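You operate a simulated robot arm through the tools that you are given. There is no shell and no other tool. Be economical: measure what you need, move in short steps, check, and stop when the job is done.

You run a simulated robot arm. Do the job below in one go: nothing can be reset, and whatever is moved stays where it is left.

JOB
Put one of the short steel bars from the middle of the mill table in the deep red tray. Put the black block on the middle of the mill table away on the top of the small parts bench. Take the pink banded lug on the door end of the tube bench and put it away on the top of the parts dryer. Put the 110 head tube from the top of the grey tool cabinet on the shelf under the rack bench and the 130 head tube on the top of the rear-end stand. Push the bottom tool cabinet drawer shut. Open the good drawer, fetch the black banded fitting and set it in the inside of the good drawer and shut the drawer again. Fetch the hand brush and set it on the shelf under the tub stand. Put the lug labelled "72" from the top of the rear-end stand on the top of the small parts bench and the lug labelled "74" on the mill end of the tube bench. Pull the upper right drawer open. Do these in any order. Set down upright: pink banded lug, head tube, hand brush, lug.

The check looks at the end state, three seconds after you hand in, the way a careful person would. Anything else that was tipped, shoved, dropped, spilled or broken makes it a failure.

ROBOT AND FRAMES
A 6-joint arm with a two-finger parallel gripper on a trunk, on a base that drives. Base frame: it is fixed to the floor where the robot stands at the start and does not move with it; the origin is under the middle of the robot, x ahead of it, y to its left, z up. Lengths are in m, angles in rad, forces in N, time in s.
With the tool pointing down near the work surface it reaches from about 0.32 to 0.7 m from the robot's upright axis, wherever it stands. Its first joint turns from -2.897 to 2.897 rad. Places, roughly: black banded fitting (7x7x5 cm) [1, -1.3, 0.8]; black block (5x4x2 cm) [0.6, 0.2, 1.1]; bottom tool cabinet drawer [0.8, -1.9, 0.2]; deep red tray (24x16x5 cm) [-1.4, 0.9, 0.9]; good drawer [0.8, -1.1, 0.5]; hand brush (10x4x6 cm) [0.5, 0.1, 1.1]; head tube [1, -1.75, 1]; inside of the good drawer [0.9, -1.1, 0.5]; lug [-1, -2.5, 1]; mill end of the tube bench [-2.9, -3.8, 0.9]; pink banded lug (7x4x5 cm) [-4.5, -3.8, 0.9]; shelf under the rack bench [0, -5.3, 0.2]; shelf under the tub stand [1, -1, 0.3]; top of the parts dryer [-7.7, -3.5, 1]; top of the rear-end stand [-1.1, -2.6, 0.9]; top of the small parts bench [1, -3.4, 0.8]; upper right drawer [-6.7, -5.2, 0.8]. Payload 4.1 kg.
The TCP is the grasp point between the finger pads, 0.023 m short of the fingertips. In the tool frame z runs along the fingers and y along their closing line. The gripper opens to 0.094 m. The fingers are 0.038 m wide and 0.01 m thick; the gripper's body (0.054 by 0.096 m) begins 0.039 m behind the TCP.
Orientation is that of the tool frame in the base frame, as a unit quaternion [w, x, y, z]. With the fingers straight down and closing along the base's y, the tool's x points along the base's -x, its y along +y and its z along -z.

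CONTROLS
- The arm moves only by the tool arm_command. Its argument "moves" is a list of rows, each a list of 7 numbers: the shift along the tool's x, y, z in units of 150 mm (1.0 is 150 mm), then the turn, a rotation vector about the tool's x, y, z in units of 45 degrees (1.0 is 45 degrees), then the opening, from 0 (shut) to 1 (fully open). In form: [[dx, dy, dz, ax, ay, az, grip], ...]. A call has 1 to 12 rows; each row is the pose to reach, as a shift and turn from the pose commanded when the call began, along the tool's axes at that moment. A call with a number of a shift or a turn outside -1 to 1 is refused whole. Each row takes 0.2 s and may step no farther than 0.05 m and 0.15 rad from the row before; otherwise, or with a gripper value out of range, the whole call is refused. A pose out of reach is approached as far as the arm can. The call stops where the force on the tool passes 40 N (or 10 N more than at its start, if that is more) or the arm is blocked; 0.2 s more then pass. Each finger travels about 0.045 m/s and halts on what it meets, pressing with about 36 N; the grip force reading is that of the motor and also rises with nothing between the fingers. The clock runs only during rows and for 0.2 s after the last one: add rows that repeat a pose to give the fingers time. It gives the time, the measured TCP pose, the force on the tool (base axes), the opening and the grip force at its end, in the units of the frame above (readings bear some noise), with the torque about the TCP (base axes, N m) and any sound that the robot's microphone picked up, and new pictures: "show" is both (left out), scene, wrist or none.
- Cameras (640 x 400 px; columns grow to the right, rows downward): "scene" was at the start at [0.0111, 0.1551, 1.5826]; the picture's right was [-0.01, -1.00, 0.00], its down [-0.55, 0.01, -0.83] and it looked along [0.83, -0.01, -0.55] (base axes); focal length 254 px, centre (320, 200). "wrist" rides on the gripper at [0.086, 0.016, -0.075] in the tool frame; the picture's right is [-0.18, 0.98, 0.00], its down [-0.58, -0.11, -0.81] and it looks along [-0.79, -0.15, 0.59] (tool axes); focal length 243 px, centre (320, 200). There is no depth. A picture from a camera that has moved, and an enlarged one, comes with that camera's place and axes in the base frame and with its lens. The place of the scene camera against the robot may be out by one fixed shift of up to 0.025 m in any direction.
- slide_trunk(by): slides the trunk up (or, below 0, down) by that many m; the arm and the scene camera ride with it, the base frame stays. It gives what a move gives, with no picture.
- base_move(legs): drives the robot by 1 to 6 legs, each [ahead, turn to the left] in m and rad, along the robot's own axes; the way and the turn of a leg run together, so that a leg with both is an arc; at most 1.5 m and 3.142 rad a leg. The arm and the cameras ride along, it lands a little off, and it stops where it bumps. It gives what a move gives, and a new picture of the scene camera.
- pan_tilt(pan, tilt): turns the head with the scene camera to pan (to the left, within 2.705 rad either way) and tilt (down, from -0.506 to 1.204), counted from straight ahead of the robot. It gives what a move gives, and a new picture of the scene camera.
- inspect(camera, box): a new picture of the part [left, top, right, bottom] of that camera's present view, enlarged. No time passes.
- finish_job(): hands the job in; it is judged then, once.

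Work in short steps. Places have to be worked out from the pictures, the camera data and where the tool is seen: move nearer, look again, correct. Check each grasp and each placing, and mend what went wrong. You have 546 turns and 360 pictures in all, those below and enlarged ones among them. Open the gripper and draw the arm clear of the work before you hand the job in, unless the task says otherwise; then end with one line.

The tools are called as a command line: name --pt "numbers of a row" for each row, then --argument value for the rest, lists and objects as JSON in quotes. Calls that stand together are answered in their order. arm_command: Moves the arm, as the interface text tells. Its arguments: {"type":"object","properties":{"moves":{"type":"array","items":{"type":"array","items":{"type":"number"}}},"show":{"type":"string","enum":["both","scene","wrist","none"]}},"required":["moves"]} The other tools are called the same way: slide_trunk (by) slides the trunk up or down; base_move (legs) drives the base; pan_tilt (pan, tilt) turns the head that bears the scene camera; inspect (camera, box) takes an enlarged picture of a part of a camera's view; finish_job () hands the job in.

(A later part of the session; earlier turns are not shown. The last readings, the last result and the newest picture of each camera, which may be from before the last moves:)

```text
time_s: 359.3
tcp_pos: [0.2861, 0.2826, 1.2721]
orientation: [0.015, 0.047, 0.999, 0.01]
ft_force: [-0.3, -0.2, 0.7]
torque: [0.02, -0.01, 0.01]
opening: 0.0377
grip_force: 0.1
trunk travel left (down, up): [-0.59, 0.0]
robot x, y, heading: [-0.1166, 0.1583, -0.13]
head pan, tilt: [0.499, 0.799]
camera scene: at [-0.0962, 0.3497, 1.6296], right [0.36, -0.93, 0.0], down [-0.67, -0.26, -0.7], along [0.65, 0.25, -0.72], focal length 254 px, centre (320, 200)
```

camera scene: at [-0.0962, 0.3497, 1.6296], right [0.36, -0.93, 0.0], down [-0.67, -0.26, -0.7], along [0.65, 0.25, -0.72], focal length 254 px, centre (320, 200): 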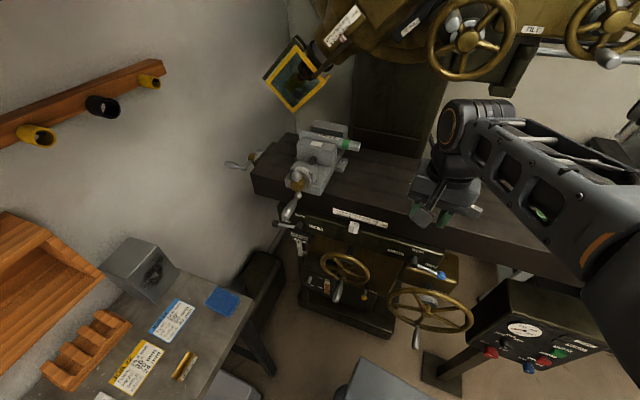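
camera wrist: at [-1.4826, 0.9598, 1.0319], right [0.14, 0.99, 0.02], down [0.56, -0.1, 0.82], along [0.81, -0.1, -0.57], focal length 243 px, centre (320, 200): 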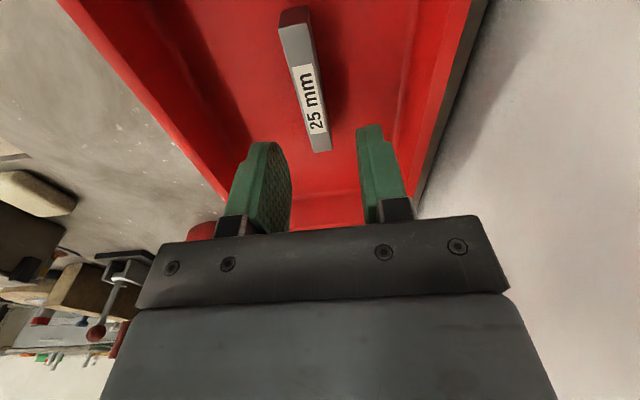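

base_move --legs '[[0.12, 0]]'

arm_command --pt "-0.2 -0.1 0 0 0 0 0.8" --pt "-0.4 -0.2 0 0 0 0 0.8" --pt "-0.6 -0.3 0.1 0 0 0 0.8" --show "wrist"

```text
time_s: 360.5
tcp_pos: [0.4024, 0.2659, 1.272]
orientation: [0.015, 0.048, 0.999, 0.009]
ft_force: [0.6, -0.8, 0.4]
torque: [0.03, 0.01, 0.01]
opening: 0.0374
grip_force: 0.1
trunk travel left (down, up): [-0.59, 0.0]
robot x, y, heading: [-0.0044, 0.1423, -0.137]
head pan, tilt: [0.499, 0.799]
camera scene: at [0.0203, 0.334, 1.6296], right [0.35, -0.94, 0.0], down [-0.67, -0.25, -0.7], along [0.65, 0.25, -0.72], focal length 254 px, centre (320, 200)
```

scene: 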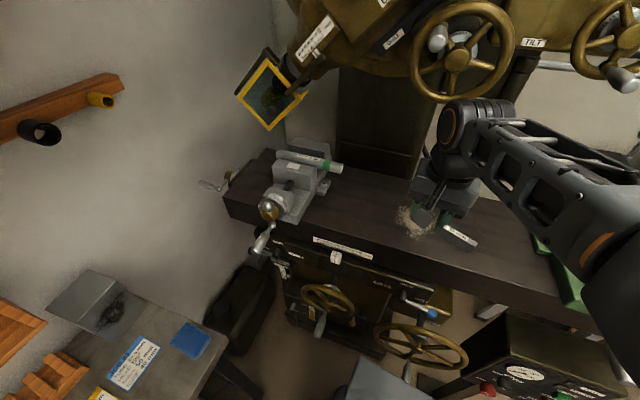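

```text
time_s: 361.3
tcp_pos: [0.4855, 0.2137, 1.2605]
orientation: [0.015, 0.049, 0.999, 0.01]
ft_force: [-0.5, -0.5, -0.1]
torque: [0.0, -0.02, 0.01]
opening: 0.0753
grip_force: 0.1
trunk travel left (down, up): [-0.59, 0.0]
robot x, y, heading: [-0.0052, 0.1449, -0.139]
head pan, tilt: [0.499, 0.799]
camera wrist: at [0.3988, 0.2378, 1.3328], right [0.28, 0.96, 0.03], down [0.54, -0.18, 0.82], along [0.79, -0.21, -0.57], focal length 243 px, centre (320, 200)
```

wrist: 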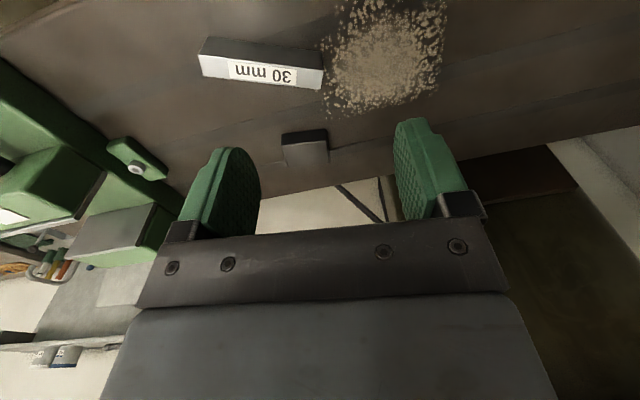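

Block ≈ (0.575, 0.18), yaw ~-13°. Move above, correct yaw, descend.

arm_command --pt "-0.25 -0.07 0.05 0.024 0.04 0.16 0.8" --pt "-0.5 -0.14 0.1 0.024 0.04 0.16 0.8" --pt "-0.616 -0.167 0.3 0.024 0.04 0.16 0.8" --pt "-0.616 -0.167 0.45 0.024 0.04 0.16 0.8" --show "wrist"

```text
time_s: 362.3
tcp_pos: [0.5771, 0.1789, 1.194]
orientation: [0.0, 0.112, 0.994, 0.002]
ft_force: [0.9, -0.3, -0.5]
torque: [-0.02, -0.01, 0.02]
opening: 0.0752
grip_force: 0.1
trunk travel left (down, up): [-0.59, 0.0]
robot x, y, heading: [-0.0017, 0.1455, -0.141]
head pan, tilt: [0.499, 0.799]
camera wrist: at [0.4968, 0.2145, 1.2683], right [0.4, 0.92, 0.0], down [0.54, -0.24, 0.8], along [0.74, -0.32, -0.59], focal length 243 px, centre (320, 200)
```

wrist: 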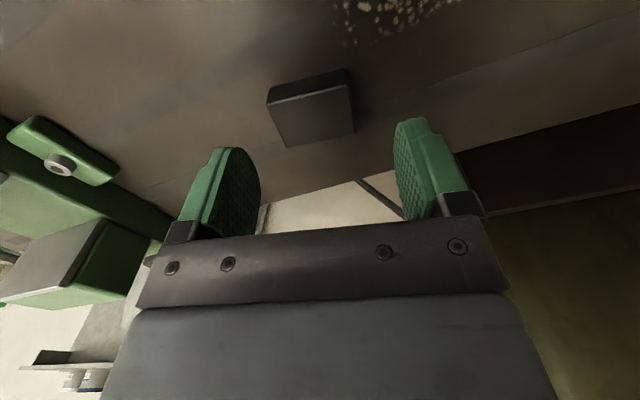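

Aligned; descend, grasp, lift.

arm_command --pt "0 -0.02 0.15 0 0 0 0.8" --pt "0 -0.02 0.25 0 0 0 0.8" --pt "0 -0.02 0.3 0 0 0 0.8" --pt "0 -0.02 0.32 0 0 0 0.4" --pt "0 -0.02 0.32 0 0 0 0.3" --pt "0 -0.02 0.32 0 0 0 0.3" --pt "0 -0.02 0.32 0 0 0 0.3" --pt "0 -0.02 0.32 0 0 0 0.3" --show "wrist"

```text
time_s: 364.1
tcp_pos: [0.5763, 0.1765, 1.1468]
orientation: [0.0, 0.111, 0.994, 0.002]
ft_force: [1.7, -1.4, 2.8]
torque: [-0.12, -0.03, -0.02]
opening: 0.0495
grip_force: 36.3
trunk travel left (down, up): [-0.59, 0.0]
robot x, y, heading: [-0.0023, 0.1421, -0.134]
head pan, tilt: [0.499, 0.799]
camera wrist: at [0.4955, 0.2113, 1.2199], right [0.4, 0.92, 0.0], down [0.54, -0.24, 0.8], along [0.74, -0.32, -0.59], focal length 243 px, centre (320, 200)
```

wrist: 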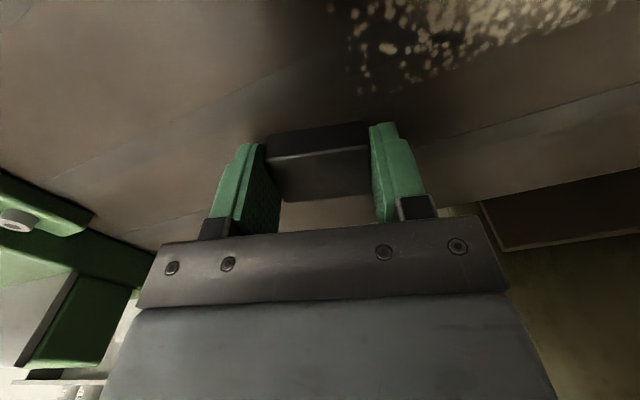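

arm_command --pt "0 0 -0.25 0 0 0 0.3" --pt "0 0 -0.5 0 0 0 0.3" --pt "0.2 0 -0.7 0 0 0 0.3" --pt "0.45 0 -0.85 0 0 0 0.3" --pt "0.7 0 -0.95 0 0 0 0.3" --pt "0.95 0 -1 0 0 0 0.3" --show "wrist"

base_move --legs '[[-0.15, 0], [0, -1.43], [1.3, 0], [1.3, 0]]'

```text
time_s: 365.5
tcp_pos: [0.44, 0.2103, 1.2929]
orientation: [-0.001, 0.112, 0.994, 0.001]
ft_force: [0.5, 0.9, -3.1]
torque: [-0.02, 0.02, 0.02]
opening: 0.0495
grip_force: 35.8
trunk travel left (down, up): [-0.59, 0.0]
robot x, y, heading: [-0.0032, 0.1432, -0.138]
head pan, tilt: [0.499, 0.799]
camera wrist: at [0.3583, 0.246, 1.367], right [0.4, 0.92, 0.0], down [0.54, -0.24, 0.8], along [0.74, -0.32, -0.59], focal length 243 px, centre (320, 200)
```

wrist: 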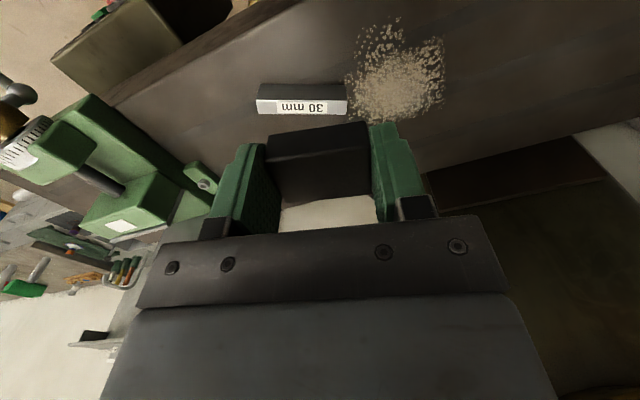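

```text
time_s: 382.7
tcp_pos: [-0.0278, -2.8763, 1.2924]
orientation: [-0.001, 0.738, 0.674, 0.003]
ft_force: [-0.3, 0.1, -2.9]
torque: [0.0, 0.0, 0.0]
opening: 0.0497
grip_force: 36.7
trunk travel left (down, up): [-0.59, 0.0]
robot x, y, heading: [-0.1565, -2.447, -1.574]
head pan, tilt: [0.499, 0.799]
camera scene: at [0.0352, -2.4688, 1.6296], right [-0.88, -0.48, 0.0], down [-0.34, 0.63, -0.7], along [0.33, -0.61, -0.72], focal length 254 px, centre (320, 200)
```

scene: 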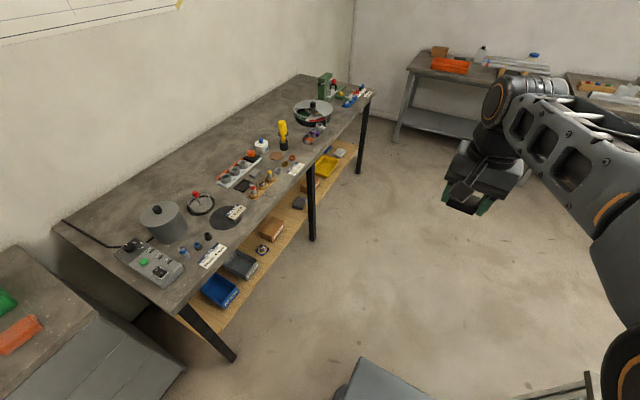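

Zoom on the small parts bench to find free places.

inspect --camera "scene" --box '[80, 60, 400, 260]'

```text
2.00 times, centred on (240, 160) of scene
camera zoom: at [0.0352, -2.4688, 1.6296], right [-0.88, -0.48, 0.0], down [-0.34, 0.63, -0.7], along [0.33, -0.61, -0.72], focal length 507 px, centre (480, 280)
```

zoom: 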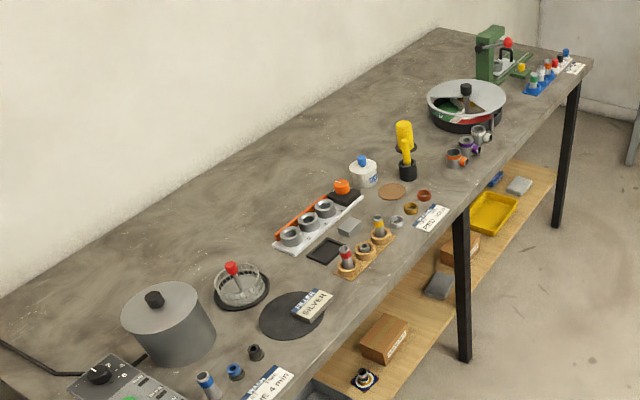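

Good free area behind the front items around (0.98, -3.55). Drive there.

base_move --legs '[[1.17, 0], [0, 1.575], [0.2, 0]]'

pan_tilt --pan -0.05 --tilt 0.75

```text
time_s: 393.6
tcp_pos: [0.4843, -3.4466, 1.2931]
orientation: [-0.002, 0.031, 1.0, 0.002]
ft_force: [0.1, -0.2, -3.1]
torque: [-0.02, 0.03, 0.02]
opening: 0.0494
grip_force: 35.7
trunk travel left (down, up): [-0.59, 0.0]
robot x, y, heading: [0.0602, -3.5914, 0.026]
head pan, tilt: [0.499, 0.799]
camera scene: at [0.0481, -3.3902, 1.6296], right [0.5, -0.87, 0.0], down [-0.62, -0.36, -0.7], along [0.6, 0.35, -0.72], focal length 254 px, centre (320, 200)
```

scene: 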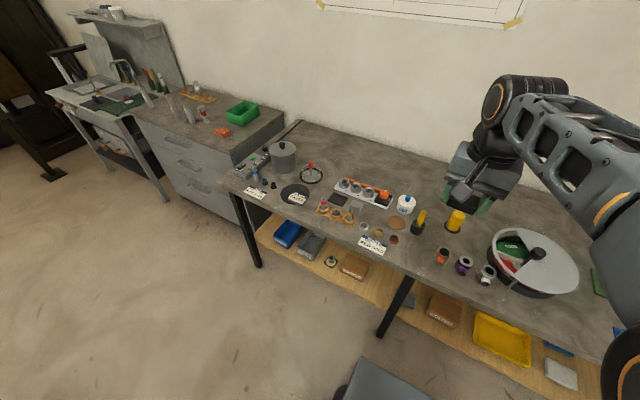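

```text
time_s: 394.5
tcp_pos: [0.4849, -3.4476, 1.2931]
orientation: [-0.001, 0.03, 1.0, 0.002]
ft_force: [-0.5, -0.3, -2.8]
torque: [-0.01, 0.04, 0.0]
opening: 0.0491
grip_force: 36.3
trunk travel left (down, up): [-0.59, 0.0]
robot x, y, heading: [0.0586, -3.5852, 0.02]
head pan, tilt: [-0.051, 0.75]
camera scene: at [0.0601, -3.4327, 1.6336], right [-0.02, -1.0, 0.0], down [-0.68, 0.02, -0.73], along [0.73, -0.02, -0.68], focal length 254 px, centre (320, 200)
```

scene: 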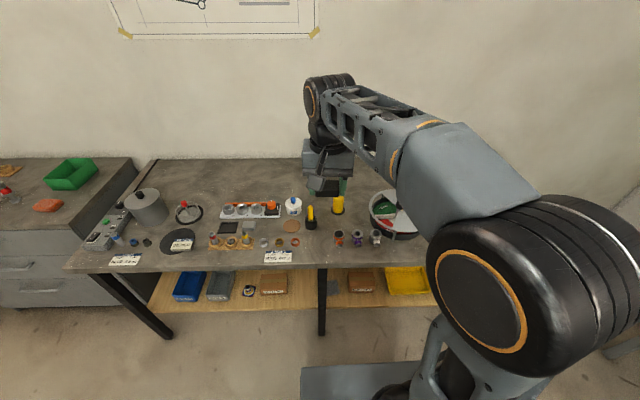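

inspect --camera "scene" --box '[200, 160, 440, 310]'

inspect --camera "wrist" --box '[0, 0, 640, 400]'

```text
2.67 times, centred on (320, 235) of scene
camera zoom: at [0.0601, -3.4327, 1.6336], right [-0.02, -1.0, 0.0], down [-0.68, 0.02, -0.73], along [0.73, -0.02, -0.68], focal length 676 px, centre (320, 107)
```

zoom: 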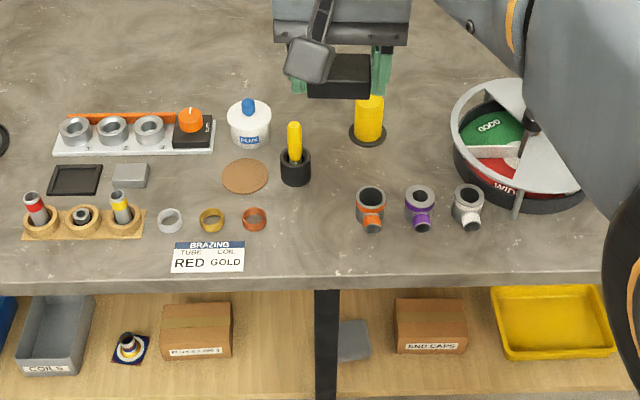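

```text
1.00 times, centred on (320, 200) of wrist
camera zoom: at [0.3994, -3.4251, 1.3664], right [0.24, 0.97, 0.0], down [0.58, -0.15, 0.8], along [0.78, -0.19, -0.59], focal length 243 px, centre (320, 200)
```

zoom: 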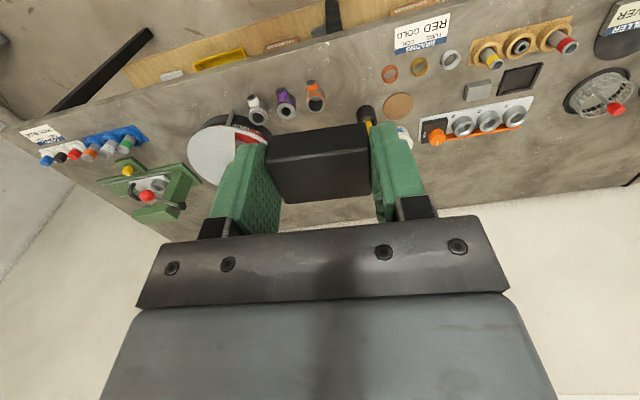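

Spot between the brazing rings and the orange lug at (0.675, -3.41) is free. Move there and lower.

base_move --legs '[[0.15, 0]]'

arm_command --pt "-0.12 0.1 0.2 0 0 0 0.3" --pt "-0.25 0.2 0.4 0 0 0 0.3" --pt "-0.25 0.2 0.6 0 0 0 0.3" --show "none"

slide_trunk --by -0.25

arm_command --pt "0 0 0 0 0 0 0.3" --show "both"

```text
time_s: 395.9
tcp_pos: [0.6378, -3.4449, 1.292]
orientation: [-0.002, 0.032, 0.999, 0.002]
ft_force: [0.9, 0.7, -2.2]
torque: [0.01, 0.04, 0.01]
opening: 0.0496
grip_force: 36.1
trunk travel left (down, up): [-0.59, 0.0]
robot x, y, heading: [0.2101, -3.5816, 0.025]
head pan, tilt: [-0.051, 0.75]
camera scene: at [0.2126, -3.4291, 1.6336], right [-0.03, -1.0, 0.0], down [-0.68, 0.02, -0.73], along [0.73, -0.02, -0.68], focal length 254 px, centre (320, 200)
```

scene: 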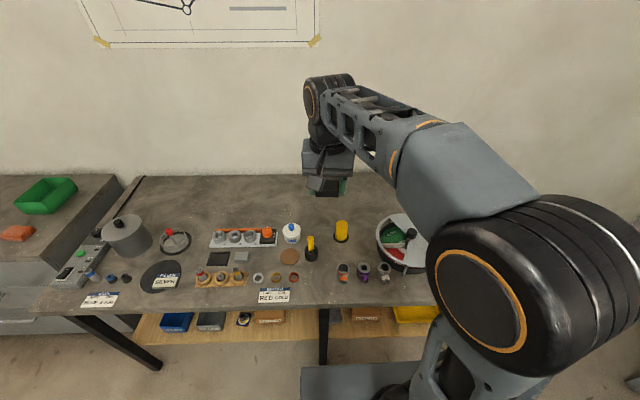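

```text
time_s: 396.7
tcp_pos: [0.673, -3.4168, 1.2009]
orientation: [-0.002, 0.032, 0.999, 0.002]
ft_force: [1.0, -0.6, -2.6]
torque: [0.0, 0.03, -0.02]
opening: 0.0495
grip_force: 35.5
trunk travel left (down, up): [-0.59, 0.0]
robot x, y, heading: [0.2115, -3.5806, 0.031]
head pan, tilt: [-0.051, 0.75]
```

```text
time_s: 399.3
tcp_pos: [0.6731, -3.4171, 0.9504]
orientation: [-0.002, 0.032, 0.999, 0.002]
ft_force: [0.1, 0.8, -3.0]
torque: [0.0, 0.02, -0.01]
opening: 0.0497
grip_force: 36.2
trunk travel left (down, up): [-0.34, 0.25]
robot x, y, heading: [0.2109, -3.5853, 0.027]
head pan, tilt: [-0.051, 0.75]
```

```text
time_s: 399.7
tcp_pos: [0.6749, -3.418, 0.9496]
orientation: [-0.002, 0.032, 0.999, 0.002]
ft_force: [-0.3, 0.3, -3.7]
torque: [0.02, 0.06, -0.02]
opening: 0.0496
grip_force: 36.1
trunk travel left (down, up): [-0.34, 0.25]
robot x, y, heading: [0.212, -3.5827, 0.024]
head pan, tilt: [-0.051, 0.75]
camera scene: at [0.2113, -3.4292, 1.3836], right [-0.03, -1.0, 0.0], down [-0.68, 0.02, -0.73], along [0.73, -0.02, -0.68], focal length 254 px, centre (320, 200)
camera wrist: at [0.5883, -3.3951, 1.0248], right [0.25, 0.97, 0.0], down [0.58, -0.15, 0.8], along [0.78, -0.2, -0.59], focal length 243 px, centre (320, 200)
```

scene: 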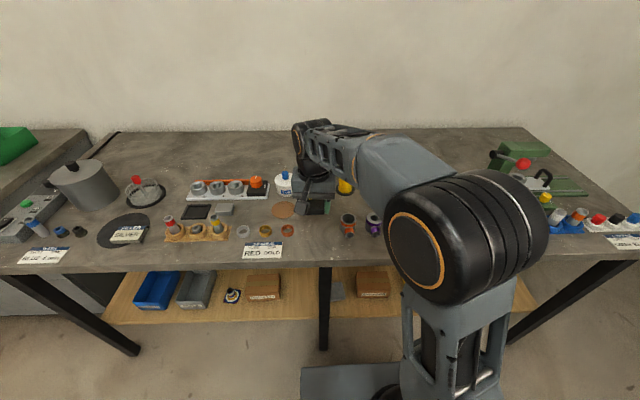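
wrist: 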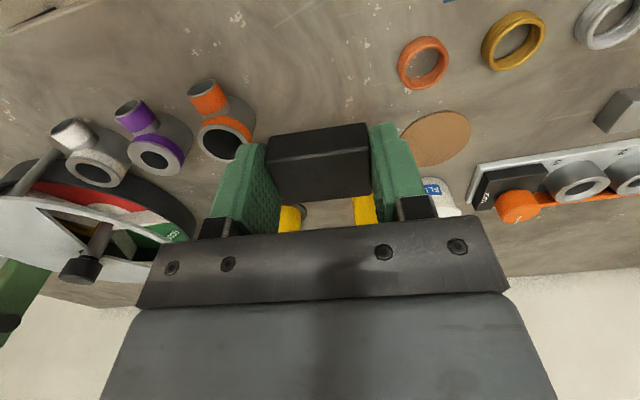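

Clear below. Descend to contact.

arm_command --pt "0.05 0 0.2 0 0 0 0.3" --pt "0.08 0 0.4 0 0 0 0.3" --pt "0.08 0 0.5 0 0 0 0.3" --pt "0.08 0 0.55 0 0 0 0.3" --pt "0.08 0 0.6 0 0 0 0.3" --pt "0.08 0 0.65 0 0 0 0.3" --pt "0.08 0 0.7 0 0 0 0.3" --pt "0.08 0 0.75 0 0 0 0.3" --show "wrist"

```text
time_s: 401.5
tcp_pos: [0.6616, -3.4158, 0.8449]
orientation: [0.006, 0.032, 0.999, 0.005]
ft_force: [-2.2, -0.7, 15.7]
torque: [0.46, 0.27, 0.06]
opening: 0.0497
grip_force: 35.8
trunk travel left (down, up): [-0.34, 0.25]
robot x, y, heading: [0.2091, -3.5817, 0.019]
head pan, tilt: [-0.051, 0.75]
stopped in row 8: the force on the tool passed its limit (the readings are from after the stop); the commanded pose is now the measured one
camera wrist: at [0.5756, -3.394, 0.9181], right [0.25, 0.97, 0.01], down [0.56, -0.15, 0.81], along [0.79, -0.19, -0.58], focal length 243 px, centre (320, 200)
```

wrist: 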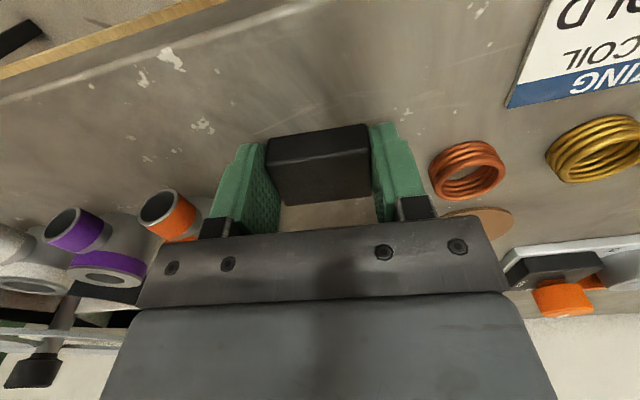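

Release and rise.

arm_command --pt "0 0 -0.01 0 0 0 0.6" --pt "0 0 -0.01 0 0 0 0.68" --pt "0 0 -0.01 0 0 0 0.68" --pt "0 0 -0.2 0 0 0 0.68" --pt "0 0 -0.5 0 0 0 0.68" --pt "0 0 -0.8 0 0 0 0.68" --show "wrist"

slide_trunk --by 0.34

```text
time_s: 402.9
tcp_pos: [0.6611, -3.4194, 0.9641]
orientation: [0.004, 0.033, 0.999, 0.004]
ft_force: [-0.3, -1.0, -0.5]
torque: [-0.03, -0.02, 0.01]
opening: 0.064
grip_force: 0.0
trunk travel left (down, up): [-0.34, 0.25]
robot x, y, heading: [0.2104, -3.5823, 0.024]
head pan, tilt: [-0.051, 0.75]
camera wrist: at [0.5752, -3.3968, 1.0378], right [0.25, 0.97, 0.01], down [0.57, -0.15, 0.81], along [0.79, -0.19, -0.59], focal length 243 px, centre (320, 200)
```

wrist: 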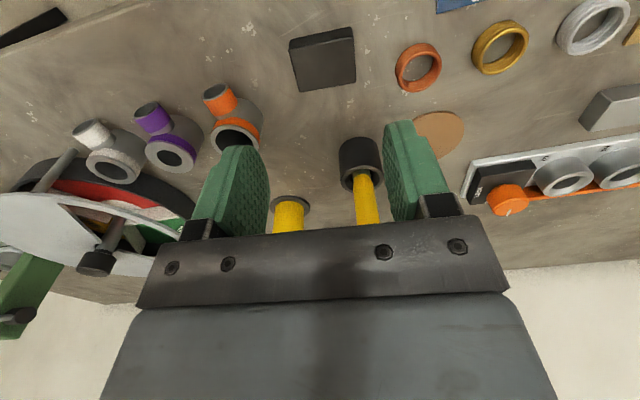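

```text
time_s: 405.5
tcp_pos: [0.6619, -3.4186, 1.2142]
orientation: [0.004, 0.032, 0.999, 0.005]
ft_force: [0.0, -0.5, 0.7]
torque: [-0.03, 0.0, 0.02]
opening: 0.0641
grip_force: 0.1
out of reach, approached as far as the arm can: row 1
trunk travel left (down, up): [-0.59, 0.0]
robot x, y, heading: [0.2109, -3.585, 0.022]
head pan, tilt: [-0.051, 0.75]
```

Block placed. Next, the lugs on the rear-end stand; drive to its north side.

arm_command --pt "0.1 0 -0.2 0 0 0 0.8" --pt "0.2 0 -0.4 0 0 0 0.8" --pt "0.3 0 -0.6 0 0 0 0.8" --show "none"

base_move --legs '[[-0.4, 0], [0, 1.55], [1.45, 0], [0.3, 0], [0, 1.57], [0.72, 0]]'

pan_tilt --pan 1.2 --tilt 0.6

```text
time_s: 406.3
tcp_pos: [0.6153, -3.4179, 1.3041]
orientation: [0.004, 0.032, 0.999, 0.004]
ft_force: [0.8, 0.2, -0.2]
torque: [-0.02, -0.02, 0.01]
opening: 0.0751
grip_force: 0.1
trunk travel left (down, up): [-0.59, 0.0]
robot x, y, heading: [0.2135, -3.5844, 0.024]
head pan, tilt: [-0.051, 0.75]
```

```text
time_s: 428.7
tcp_pos: [-1.3287, -1.9785, 1.3038]
orientation: [0.004, 0.999, -0.033, -0.004]
ft_force: [-0.5, -0.5, -0.7]
torque: [-0.01, -0.02, -0.02]
opening: 0.0751
grip_force: 0.1
trunk travel left (down, up): [-0.59, 0.0]
robot x, y, heading: [-0.9207, -1.8136, -3.129]
head pan, tilt: [-0.051, 0.75]
camera scene: at [-0.9584, -1.99, 1.6336], right [0.03, 1.0, 0.0], down [0.68, -0.02, -0.73], along [-0.73, 0.02, -0.68], focal length 254 px, centre (320, 200)
```

scene: 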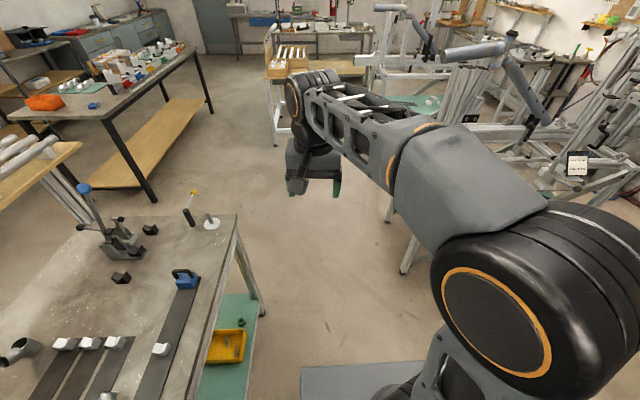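

```text
time_s: 430.2
tcp_pos: [-1.3285, -1.9786, 1.3049]
orientation: [0.004, 0.999, -0.033, -0.003]
ft_force: [0.1, 0.3, -0.4]
torque: [-0.02, 0.0, -0.02]
opening: 0.0751
grip_force: 0.0
trunk travel left (down, up): [-0.59, 0.0]
robot x, y, heading: [-0.9232, -1.8178, -3.125]
head pan, tilt: [1.201, 0.6]
camera scene: at [-0.9056, -2.0756, 1.6465], right [-0.94, 0.34, 0.0], down [0.19, 0.53, -0.82], along [-0.28, -0.77, -0.57], focal length 254 px, centre (320, 200)
```

scene: 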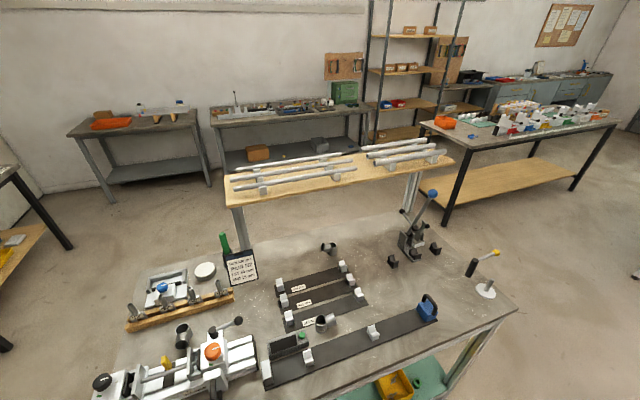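

inspect --camera "scene" --box '[240, 210, 540, 400]'

inspect --camera "scene" --box '[80, 210, 360, 400]'

```text
2.11 times, centred on (390, 305) of scene
camera zoom: at [-0.9056, -2.0756, 1.6465], right [-0.94, 0.34, 0.0], down [0.19, 0.53, -0.82], along [-0.28, -0.77, -0.57], focal length 534 px, centre (173, -21)
```

zoom: 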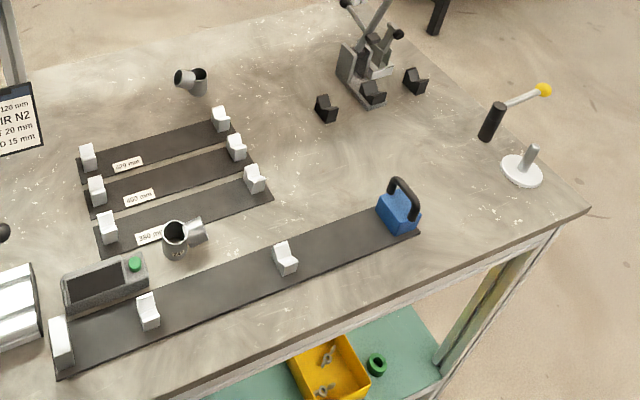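

```text
2.11 times, centred on (220, 305) of scene
camera zoom: at [-0.9056, -2.0756, 1.6465], right [-0.94, 0.34, 0.0], down [0.19, 0.53, -0.82], along [-0.28, -0.77, -0.57], focal length 534 px, centre (530, -21)
```

zoom: 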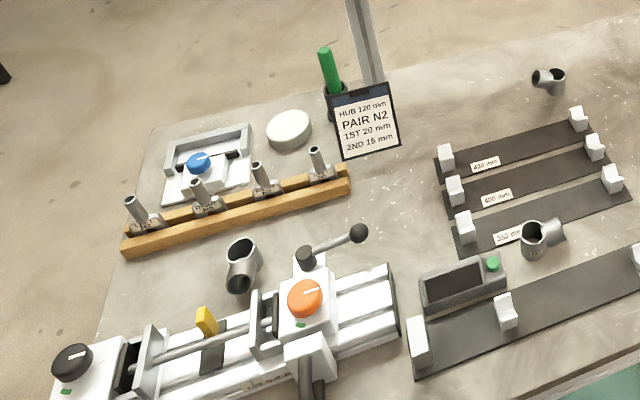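

inspect --camera "scene" --box '[295, 295, 355, 340]'

inspect --camera "scene" --box '[305, 225, 355, 265]'

inspect --camera "scene" --box '[160, 310, 220, 355]'

```text
8.89 times, centred on (325, 318) of scene
camera zoom: at [-0.9056, -2.0756, 1.6465], right [-0.94, 0.34, 0.0], down [0.19, 0.53, -0.82], along [-0.28, -0.77, -0.57], focal length 2255 px, centre (276, -844)
```

zoom: 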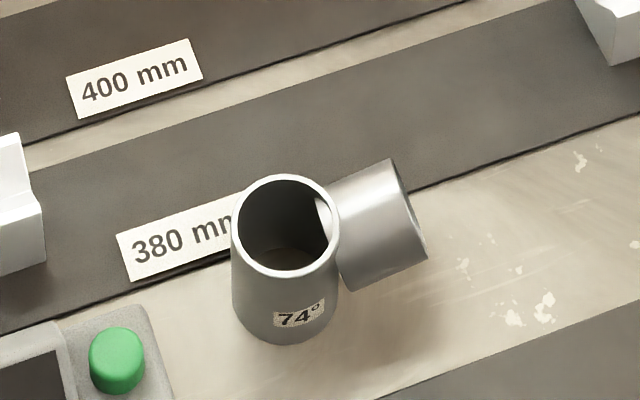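

```text
10.00 times, centred on (330, 245) of scene
camera zoom: at [-0.9056, -2.0756, 1.6465], right [-0.94, 0.34, 0.0], down [0.19, 0.53, -0.82], along [-0.28, -0.77, -0.57], focal length 2536 px, centre (220, -250)
```

zoom: 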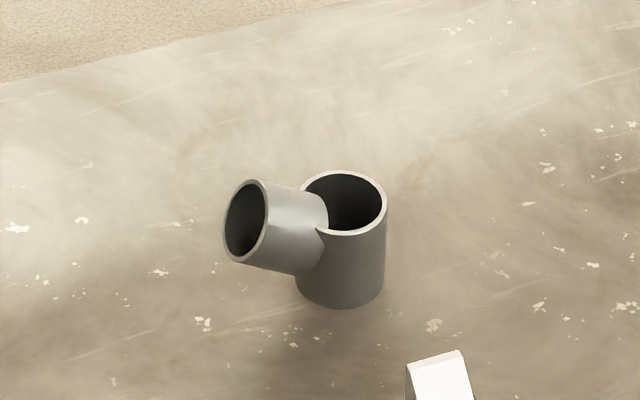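

```text
8.89 times, centred on (190, 332) of scene
camera zoom: at [-0.9056, -2.0756, 1.6465], right [-0.94, 0.34, 0.0], down [0.19, 0.53, -0.82], along [-0.28, -0.77, -0.57], focal length 2255 px, centre (1476, -978)
```

zoom: 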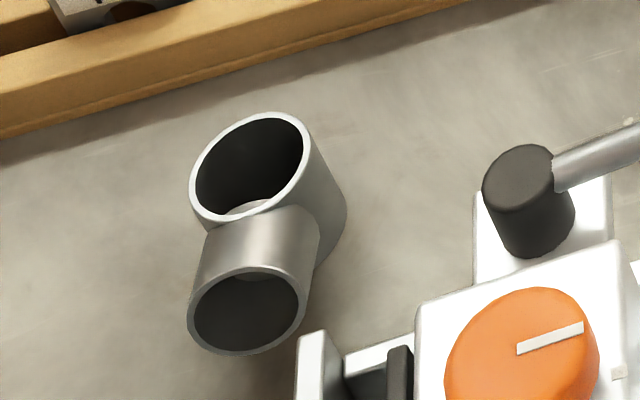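

Lug A near (-1.06, -2.49) is the 74°. The others' labels face away; I'll check those later. Position for grasping the 74.

base_move --legs '[[0.22, 0], [0, 1.56]]'

arm_command --pt "0 0 0 0 0 0.17 0.9" --pt "0 0 0 0 0 0.34 0.9" --pt "0 0 0 0 0 0.5 0.9" --pt "0 0 0 0 0 0.67 0.9" --pt "0 0 0 0 0 0.84 0.9" --pt "0 0 0 0 0 1 0.9" --show "none"

arm_command --pt "0 0 0 0 0 0.17 0.9" --pt "0 0 0 0 0 0.34 0.9" --pt "0 0 0 0 0 0.5 0.9" --pt "0 0 0 0 0 0.67 0.9" --pt "0 0 0 0 0 0.84 0.9" --pt "0 0 0 0 0 1 0.9" --show "wrist"

pan_tilt --pan 0.0 --tilt 0.8

```text
time_s: 435.6
tcp_pos: [-0.9953, -2.2343, 1.3032]
orientation: [0.005, 0.742, 0.67, 0.0]
ft_force: [0.5, -0.6, 0.5]
torque: [-0.02, -0.01, 0.0]
opening: 0.0751
grip_force: 0.1
trunk travel left (down, up): [-0.59, 0.0]
robot x, y, heading: [-1.143, -1.82, -1.587]
head pan, tilt: [1.201, 0.6]
camera scene: at [-0.9122, -1.8069, 1.6465], right [-0.38, -0.93, 0.0], down [-0.52, 0.21, -0.82], along [0.76, -0.31, -0.57], focal length 254 px, centre (320, 200)
```

scene: 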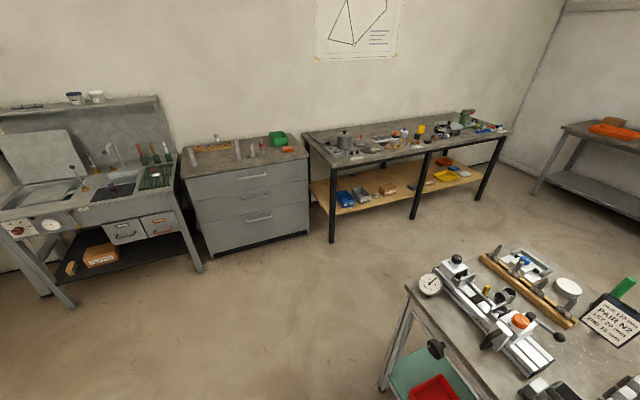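

```text
time_s: 437.0
tcp_pos: [-0.9972, -2.233, 1.3059]
orientation: [0.005, 0.943, 0.334, 0.003]
ft_force: [0.2, 0.2, 0.7]
torque: [0.04, -0.02, 0.01]
opening: 0.0848
grip_force: 0.1
trunk travel left (down, up): [-0.59, 0.0]
robot x, y, heading: [-1.1409, -1.8213, -1.586]
head pan, tilt: [1.201, 0.6]
```

```text
time_s: 438.4
tcp_pos: [-0.9974, -2.2339, 1.3057]
orientation: [0.004, 0.999, -0.052, 0.004]
ft_force: [0.6, -0.1, 0.7]
torque: [-0.01, 0.03, 0.03]
opening: 0.0847
grip_force: 0.1
trunk travel left (down, up): [-0.59, 0.0]
robot x, y, heading: [-1.1461, -1.8226, -1.589]
head pan, tilt: [1.201, 0.6]
camera wrist: at [-0.9126, -2.2566, 1.3788], right [-0.29, -0.96, 0.01], down [-0.57, 0.18, 0.8], along [-0.77, 0.23, -0.6], focal length 243 px, centre (320, 200)
```

wrist: 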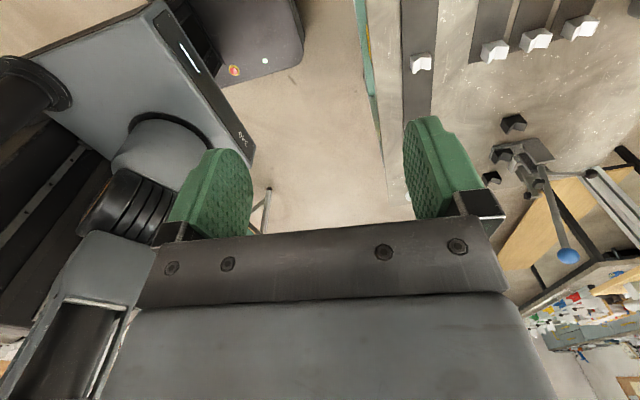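

```text
time_s: 439.8
tcp_pos: [-0.996, -2.2325, 1.3047]
orientation: [0.004, 0.999, -0.051, 0.006]
ft_force: [1.2, 0.0, 0.5]
torque: [0.02, 0.02, -0.03]
opening: 0.0846
grip_force: 0.0
trunk travel left (down, up): [-0.59, 0.0]
robot x, y, heading: [-1.1455, -1.8235, -1.587]
head pan, tilt: [0.0, 0.799]
camera scene: at [-0.9954, -1.8544, 1.6296], right [-1.0, 0.01, 0.0], down [0.01, 0.72, -0.7], along [-0.01, -0.7, -0.72], focal length 254 px, centre (320, 200)
```

scene: 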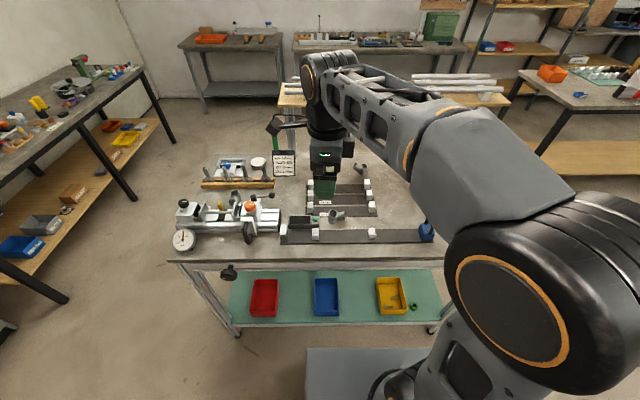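

base_move --legs '[[0.12, 0]]'

arm_command --pt "-0.06 0.18 0.1 0 0 0 0.9" --pt "-0.12 0.36 0.25 0 0 0 0.9" --pt "-0.18 0.54 0.4 0 0 0 0.9" --pt "-0.24 0.72 0.6 0 0 0 0.9" --pt "-0.28 0.85 0.8 0 0 0 0.9" --show "both"

```text
time_s: 441.1
tcp_pos: [-0.9993, -2.3586, 1.3033]
orientation: [0.003, 0.999, -0.052, 0.004]
ft_force: [-1.1, -1.0, 0.7]
torque: [-0.01, -0.04, -0.01]
opening: 0.0847
grip_force: 0.1
trunk travel left (down, up): [-0.59, 0.0]
robot x, y, heading: [-1.1492, -1.9441, -1.591]
head pan, tilt: [0.0, 0.799]
camera scene: at [-0.9975, -1.9795, 1.6296], right [-1.0, 0.02, 0.0], down [0.01, 0.72, -0.7], along [-0.01, -0.7, -0.72], focal length 254 px, centre (320, 200)
```

scene: 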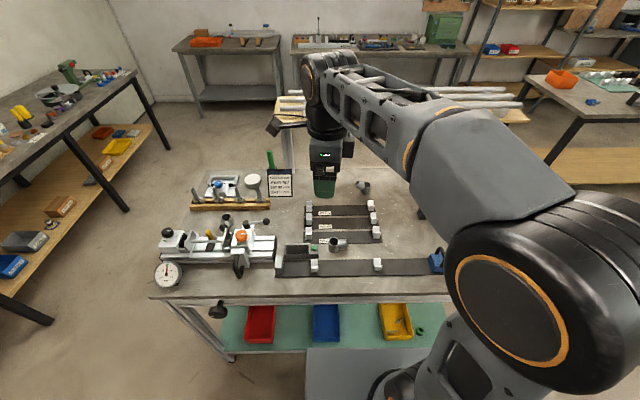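

```text
time_s: 442.3
tcp_pos: [-1.0516, -2.4829, 1.1848]
orientation: [0.004, 0.999, -0.053, 0.003]
ft_force: [0.3, 0.3, -0.3]
torque: [-0.04, 0.0, -0.03]
opening: 0.0846
grip_force: 0.0
trunk travel left (down, up): [-0.59, 0.0]
robot x, y, heading: [-1.145, -1.9449, -1.589]
head pan, tilt: [0.0, 0.799]
camera scene: at [-0.9976, -1.9788, 1.6297], right [-1.0, 0.02, 0.0], down [0.01, 0.72, -0.7], along [-0.01, -0.7, -0.72], focal length 254 px, centre (320, 200)
camera wrist: at [-0.9685, -2.5067, 1.2594], right [-0.29, -0.96, 0.01], down [-0.57, 0.17, 0.8], along [-0.77, 0.23, -0.6], focal length 243 px, centre (320, 200)
```

scene: 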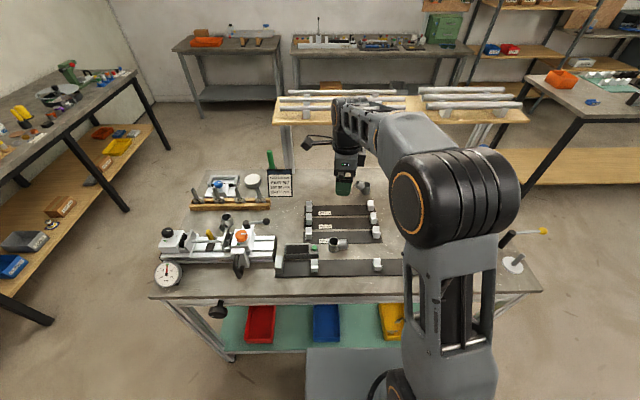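
wrist: 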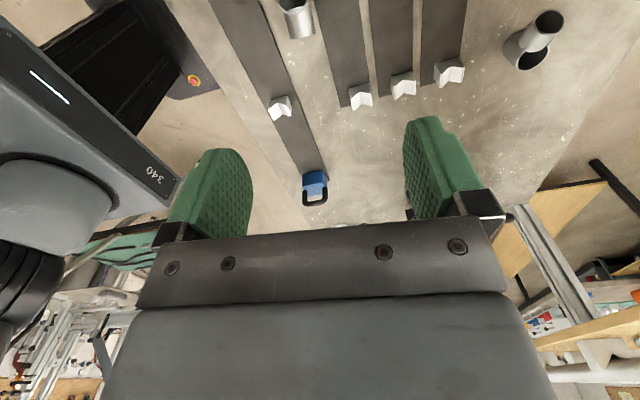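

Lug 74 at ≈(-1.045, -2.457). Adjust and descend partway.

arm_command --pt "0.02 -0.1 0.25 0 0 0 0.9" --pt "0.03 -0.18 0.5 0 0 0 0.9" --pt "0.03 -0.18 0.75 0 0 0 0.9" --show "wrist"

inspect --camera "scene" --box '[270, 150, 430, 290]'

```text
time_s: 443.1
tcp_pos: [-1.0473, -2.4561, 1.0737]
orientation: [0.004, 0.999, -0.053, 0.004]
ft_force: [-0.4, -0.2, -0.1]
torque: [-0.01, -0.02, 0.01]
opening: 0.0847
grip_force: 0.1
trunk travel left (down, up): [-0.59, 0.0]
robot x, y, heading: [-1.1475, -1.9485, -1.584]
head pan, tilt: [0.0, 0.799]
camera wrist: at [-0.9636, -2.4793, 1.1479], right [-0.29, -0.96, 0.01], down [-0.57, 0.18, 0.8], along [-0.77, 0.22, -0.6], focal length 243 px, centre (320, 200)
```

wrist: 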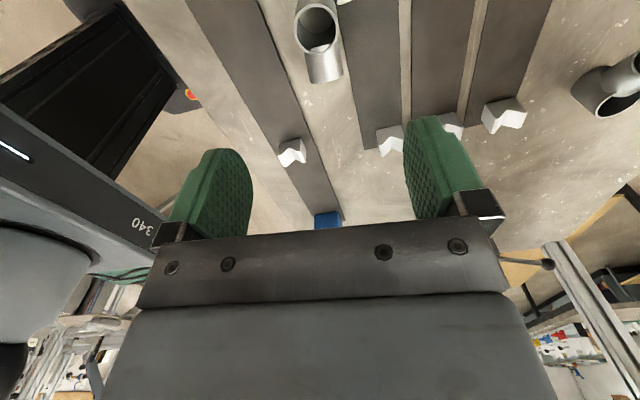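

```text
2.86 times, centred on (350, 220) of scene
camera zoom: at [-0.9975, -1.9785, 1.6297], right [-1.0, 0.02, 0.0], down [0.01, 0.72, -0.7], along [-0.01, -0.7, -0.72], focal length 725 px, centre (234, 143)
```

zoom: 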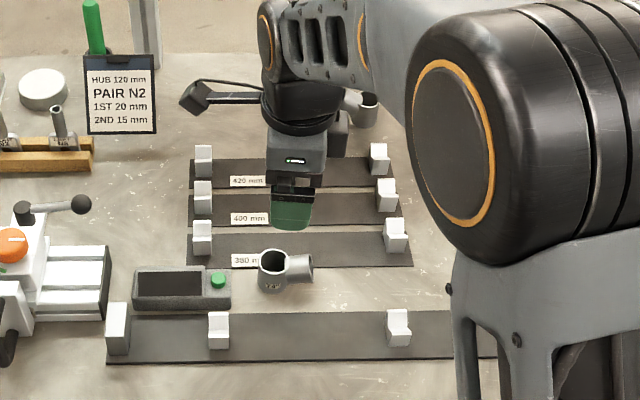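

arm_command --pt "0.1 0.02 0.2 0 0 0 0.9" --pt "0.116 0.02 0.4 0 0 0 0.9" --pt "0.116 0.02 0.6 0 0 0 0.9" --pt "0.116 0.02 0.75 0 0 0 0.9" --show "wrist"

```text
time_s: 444.1
tcp_pos: [-1.0258, -2.4616, 0.9589]
orientation: [0.003, 0.999, -0.053, 0.004]
ft_force: [0.0, -0.4, -0.8]
torque: [-0.04, 0.0, -0.01]
opening: 0.0847
grip_force: 0.0
trunk travel left (down, up): [-0.59, 0.0]
robot x, y, heading: [-1.1455, -1.9433, -1.588]
head pan, tilt: [0.0, 0.799]
camera wrist: at [-0.9423, -2.4854, 1.0343], right [-0.29, -0.96, 0.01], down [-0.57, 0.18, 0.8], along [-0.77, 0.23, -0.6], focal length 243 px, centre (320, 200)
```

wrist: 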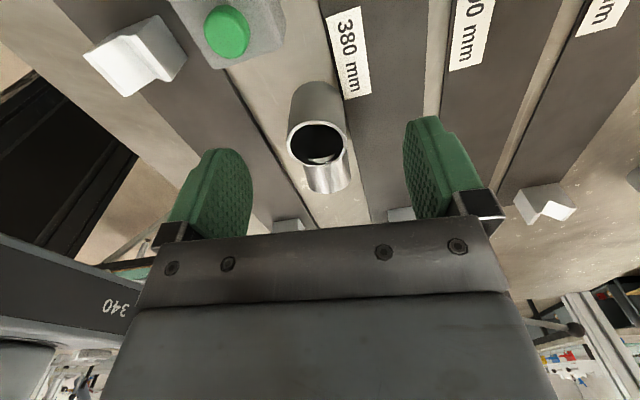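

arm_command --pt "-0.02 0 0.15 0 0 0 0.9" --pt "-0.03 0 0.25 0 0 0 0.9" --pt "-0.03 0 0.32 0 0 0 0.9" --pt "-0.03 0 0.38 0 0 0 0.9" --show "wrist"

```text
time_s: 445.2
tcp_pos: [-1.0314, -2.4617, 0.9095]
orientation: [0.009, 0.999, -0.053, 0.006]
ft_force: [-3.2, 5.7, 25.2]
torque: [1.49, 0.41, 0.08]
opening: 0.0874
grip_force: 3.7
trunk travel left (down, up): [-0.59, 0.0]
robot x, y, heading: [-1.1464, -1.9422, -1.591]
head pan, tilt: [0.0, 0.799]
stopped in row 4: the force on the tool passed its limit (the readings are from after the stop); the commanded pose is now the measured one
camera wrist: at [-0.9481, -2.4847, 0.9849], right [-0.29, -0.96, 0.01], down [-0.57, 0.18, 0.8], along [-0.77, 0.22, -0.6], focal length 243 px, centre (320, 200)
```

wrist: 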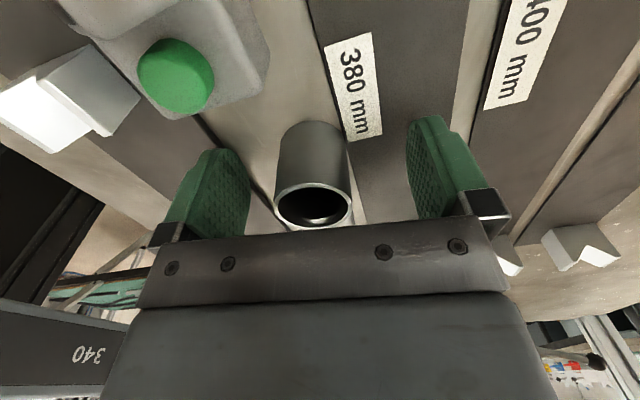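

Raise 8 mm and close.

arm_command --pt "0 0 -0.06 0 0 0 0.9" --pt "0 0 -0.06 0 0 0 0.3" --pt "0 0 -0.06 0 0 0 0.3" --pt "0 0 -0.06 0 0 0 0.3" --pt "0 0 -0.06 0 0 0 0.3" --pt "0 0 -0.06 0 0 0 0.3" --pt "0 0 -0.06 0 0 0 0.3" --show "wrist"

```text
time_s: 446.8
tcp_pos: [-1.0302, -2.462, 0.9175]
orientation: [0.007, 0.999, -0.053, 0.005]
ft_force: [1.5, 0.2, 0.4]
torque: [0.06, -0.02, -0.01]
opening: 0.0357
grip_force: 35.9
trunk travel left (down, up): [-0.59, 0.0]
robot x, y, heading: [-1.1468, -1.9463, -1.588]
head pan, tilt: [0.0, 0.799]
camera wrist: at [-0.947, -2.4854, 0.9923], right [-0.29, -0.96, 0.01], down [-0.57, 0.18, 0.8], along [-0.77, 0.22, -0.6], focal length 243 px, centre (320, 200)
```

wrist: 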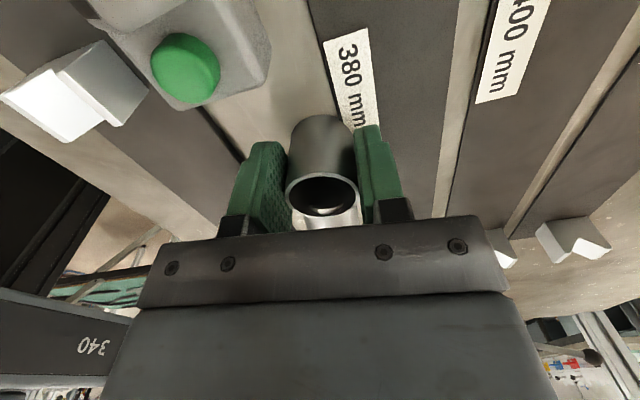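

Gripped (0.036). Lift, retract, and drive toward the tube bench.

arm_command --pt "0 0 -0.25 0 0 0 0.3" --pt "0 0 -0.5 0 0 0 0.3" --pt "0 0 -0.75 0 0 0 0.3" --pt "0 -0.2 -1 0 0 0 0.3" --pt "0 -0.5 -1 0 0 0 0.3" --show "wrist"

base_move --legs '[[-0.1, 0], [0, -1.55], [1.5, 0], [0.2, 0], [0, 1.55]]'

```text
time_s: 448.0
tcp_pos: [-1.0208, -2.3865, 1.0667]
orientation: [0.007, 0.999, -0.053, 0.005]
ft_force: [-1.0, 1.1, 0.0]
torque: [-0.01, -0.01, 0.02]
opening: 0.0356
grip_force: 36.1
trunk travel left (down, up): [-0.59, 0.0]
robot x, y, heading: [-1.1457, -1.9464, -1.59]
head pan, tilt: [0.0, 0.799]
camera wrist: at [-0.9385, -2.4087, 1.1412], right [-0.29, -0.96, 0.01], down [-0.57, 0.18, 0.8], along [-0.77, 0.22, -0.6], focal length 243 px, centre (320, 200)
```

wrist: 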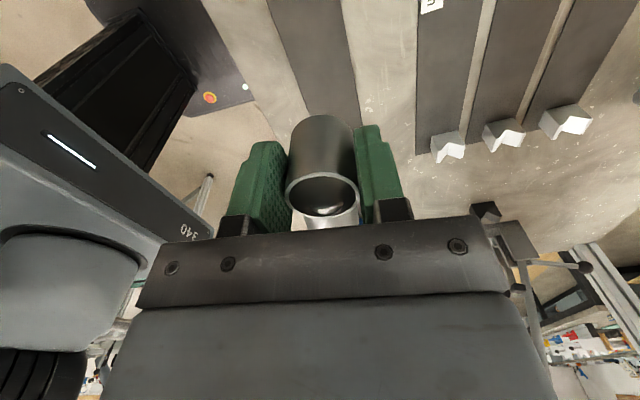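

```text
time_s: 464.8
tcp_pos: [-2.6925, -2.2223, 1.0663]
orientation: [0.007, 0.998, -0.068, 0.005]
ft_force: [0.0, 0.1, -0.1]
torque: [0.02, -0.01, -0.02]
opening: 0.0355
grip_force: 36.3
trunk travel left (down, up): [-0.59, 0.0]
robot x, y, heading: [-2.7978, -1.7769, -1.624]
head pan, tilt: [0.0, 0.799]
camera scene: at [-2.6549, -1.816, 1.6296], right [-1.0, 0.05, 0.0], down [0.04, 0.72, -0.7], along [-0.04, -0.7, -0.72], focal length 254 px, centre (320, 200)
```

scene: 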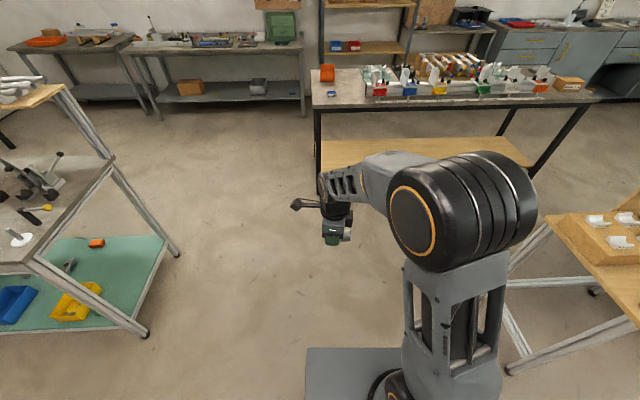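

inspect --camera "scene" --box '[290, 50, 610, 150]'

```text
2.00 times, centred on (450, 100) of scene
camera zoom: at [-2.6549, -1.816, 1.6296], right [-1.0, 0.05, 0.0], down [0.04, 0.72, -0.7], along [-0.04, -0.7, -0.72], focal length 507 px, centre (60, 400)
```

zoom: 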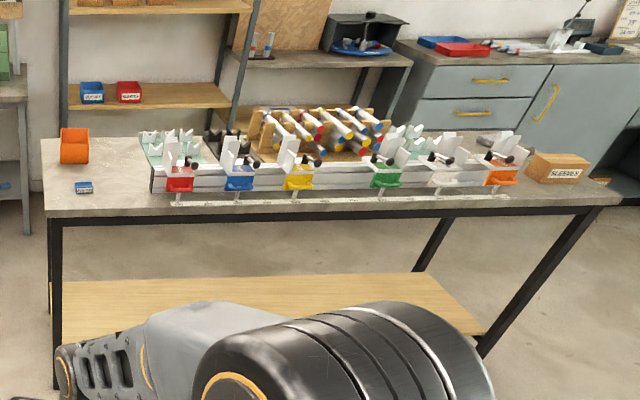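

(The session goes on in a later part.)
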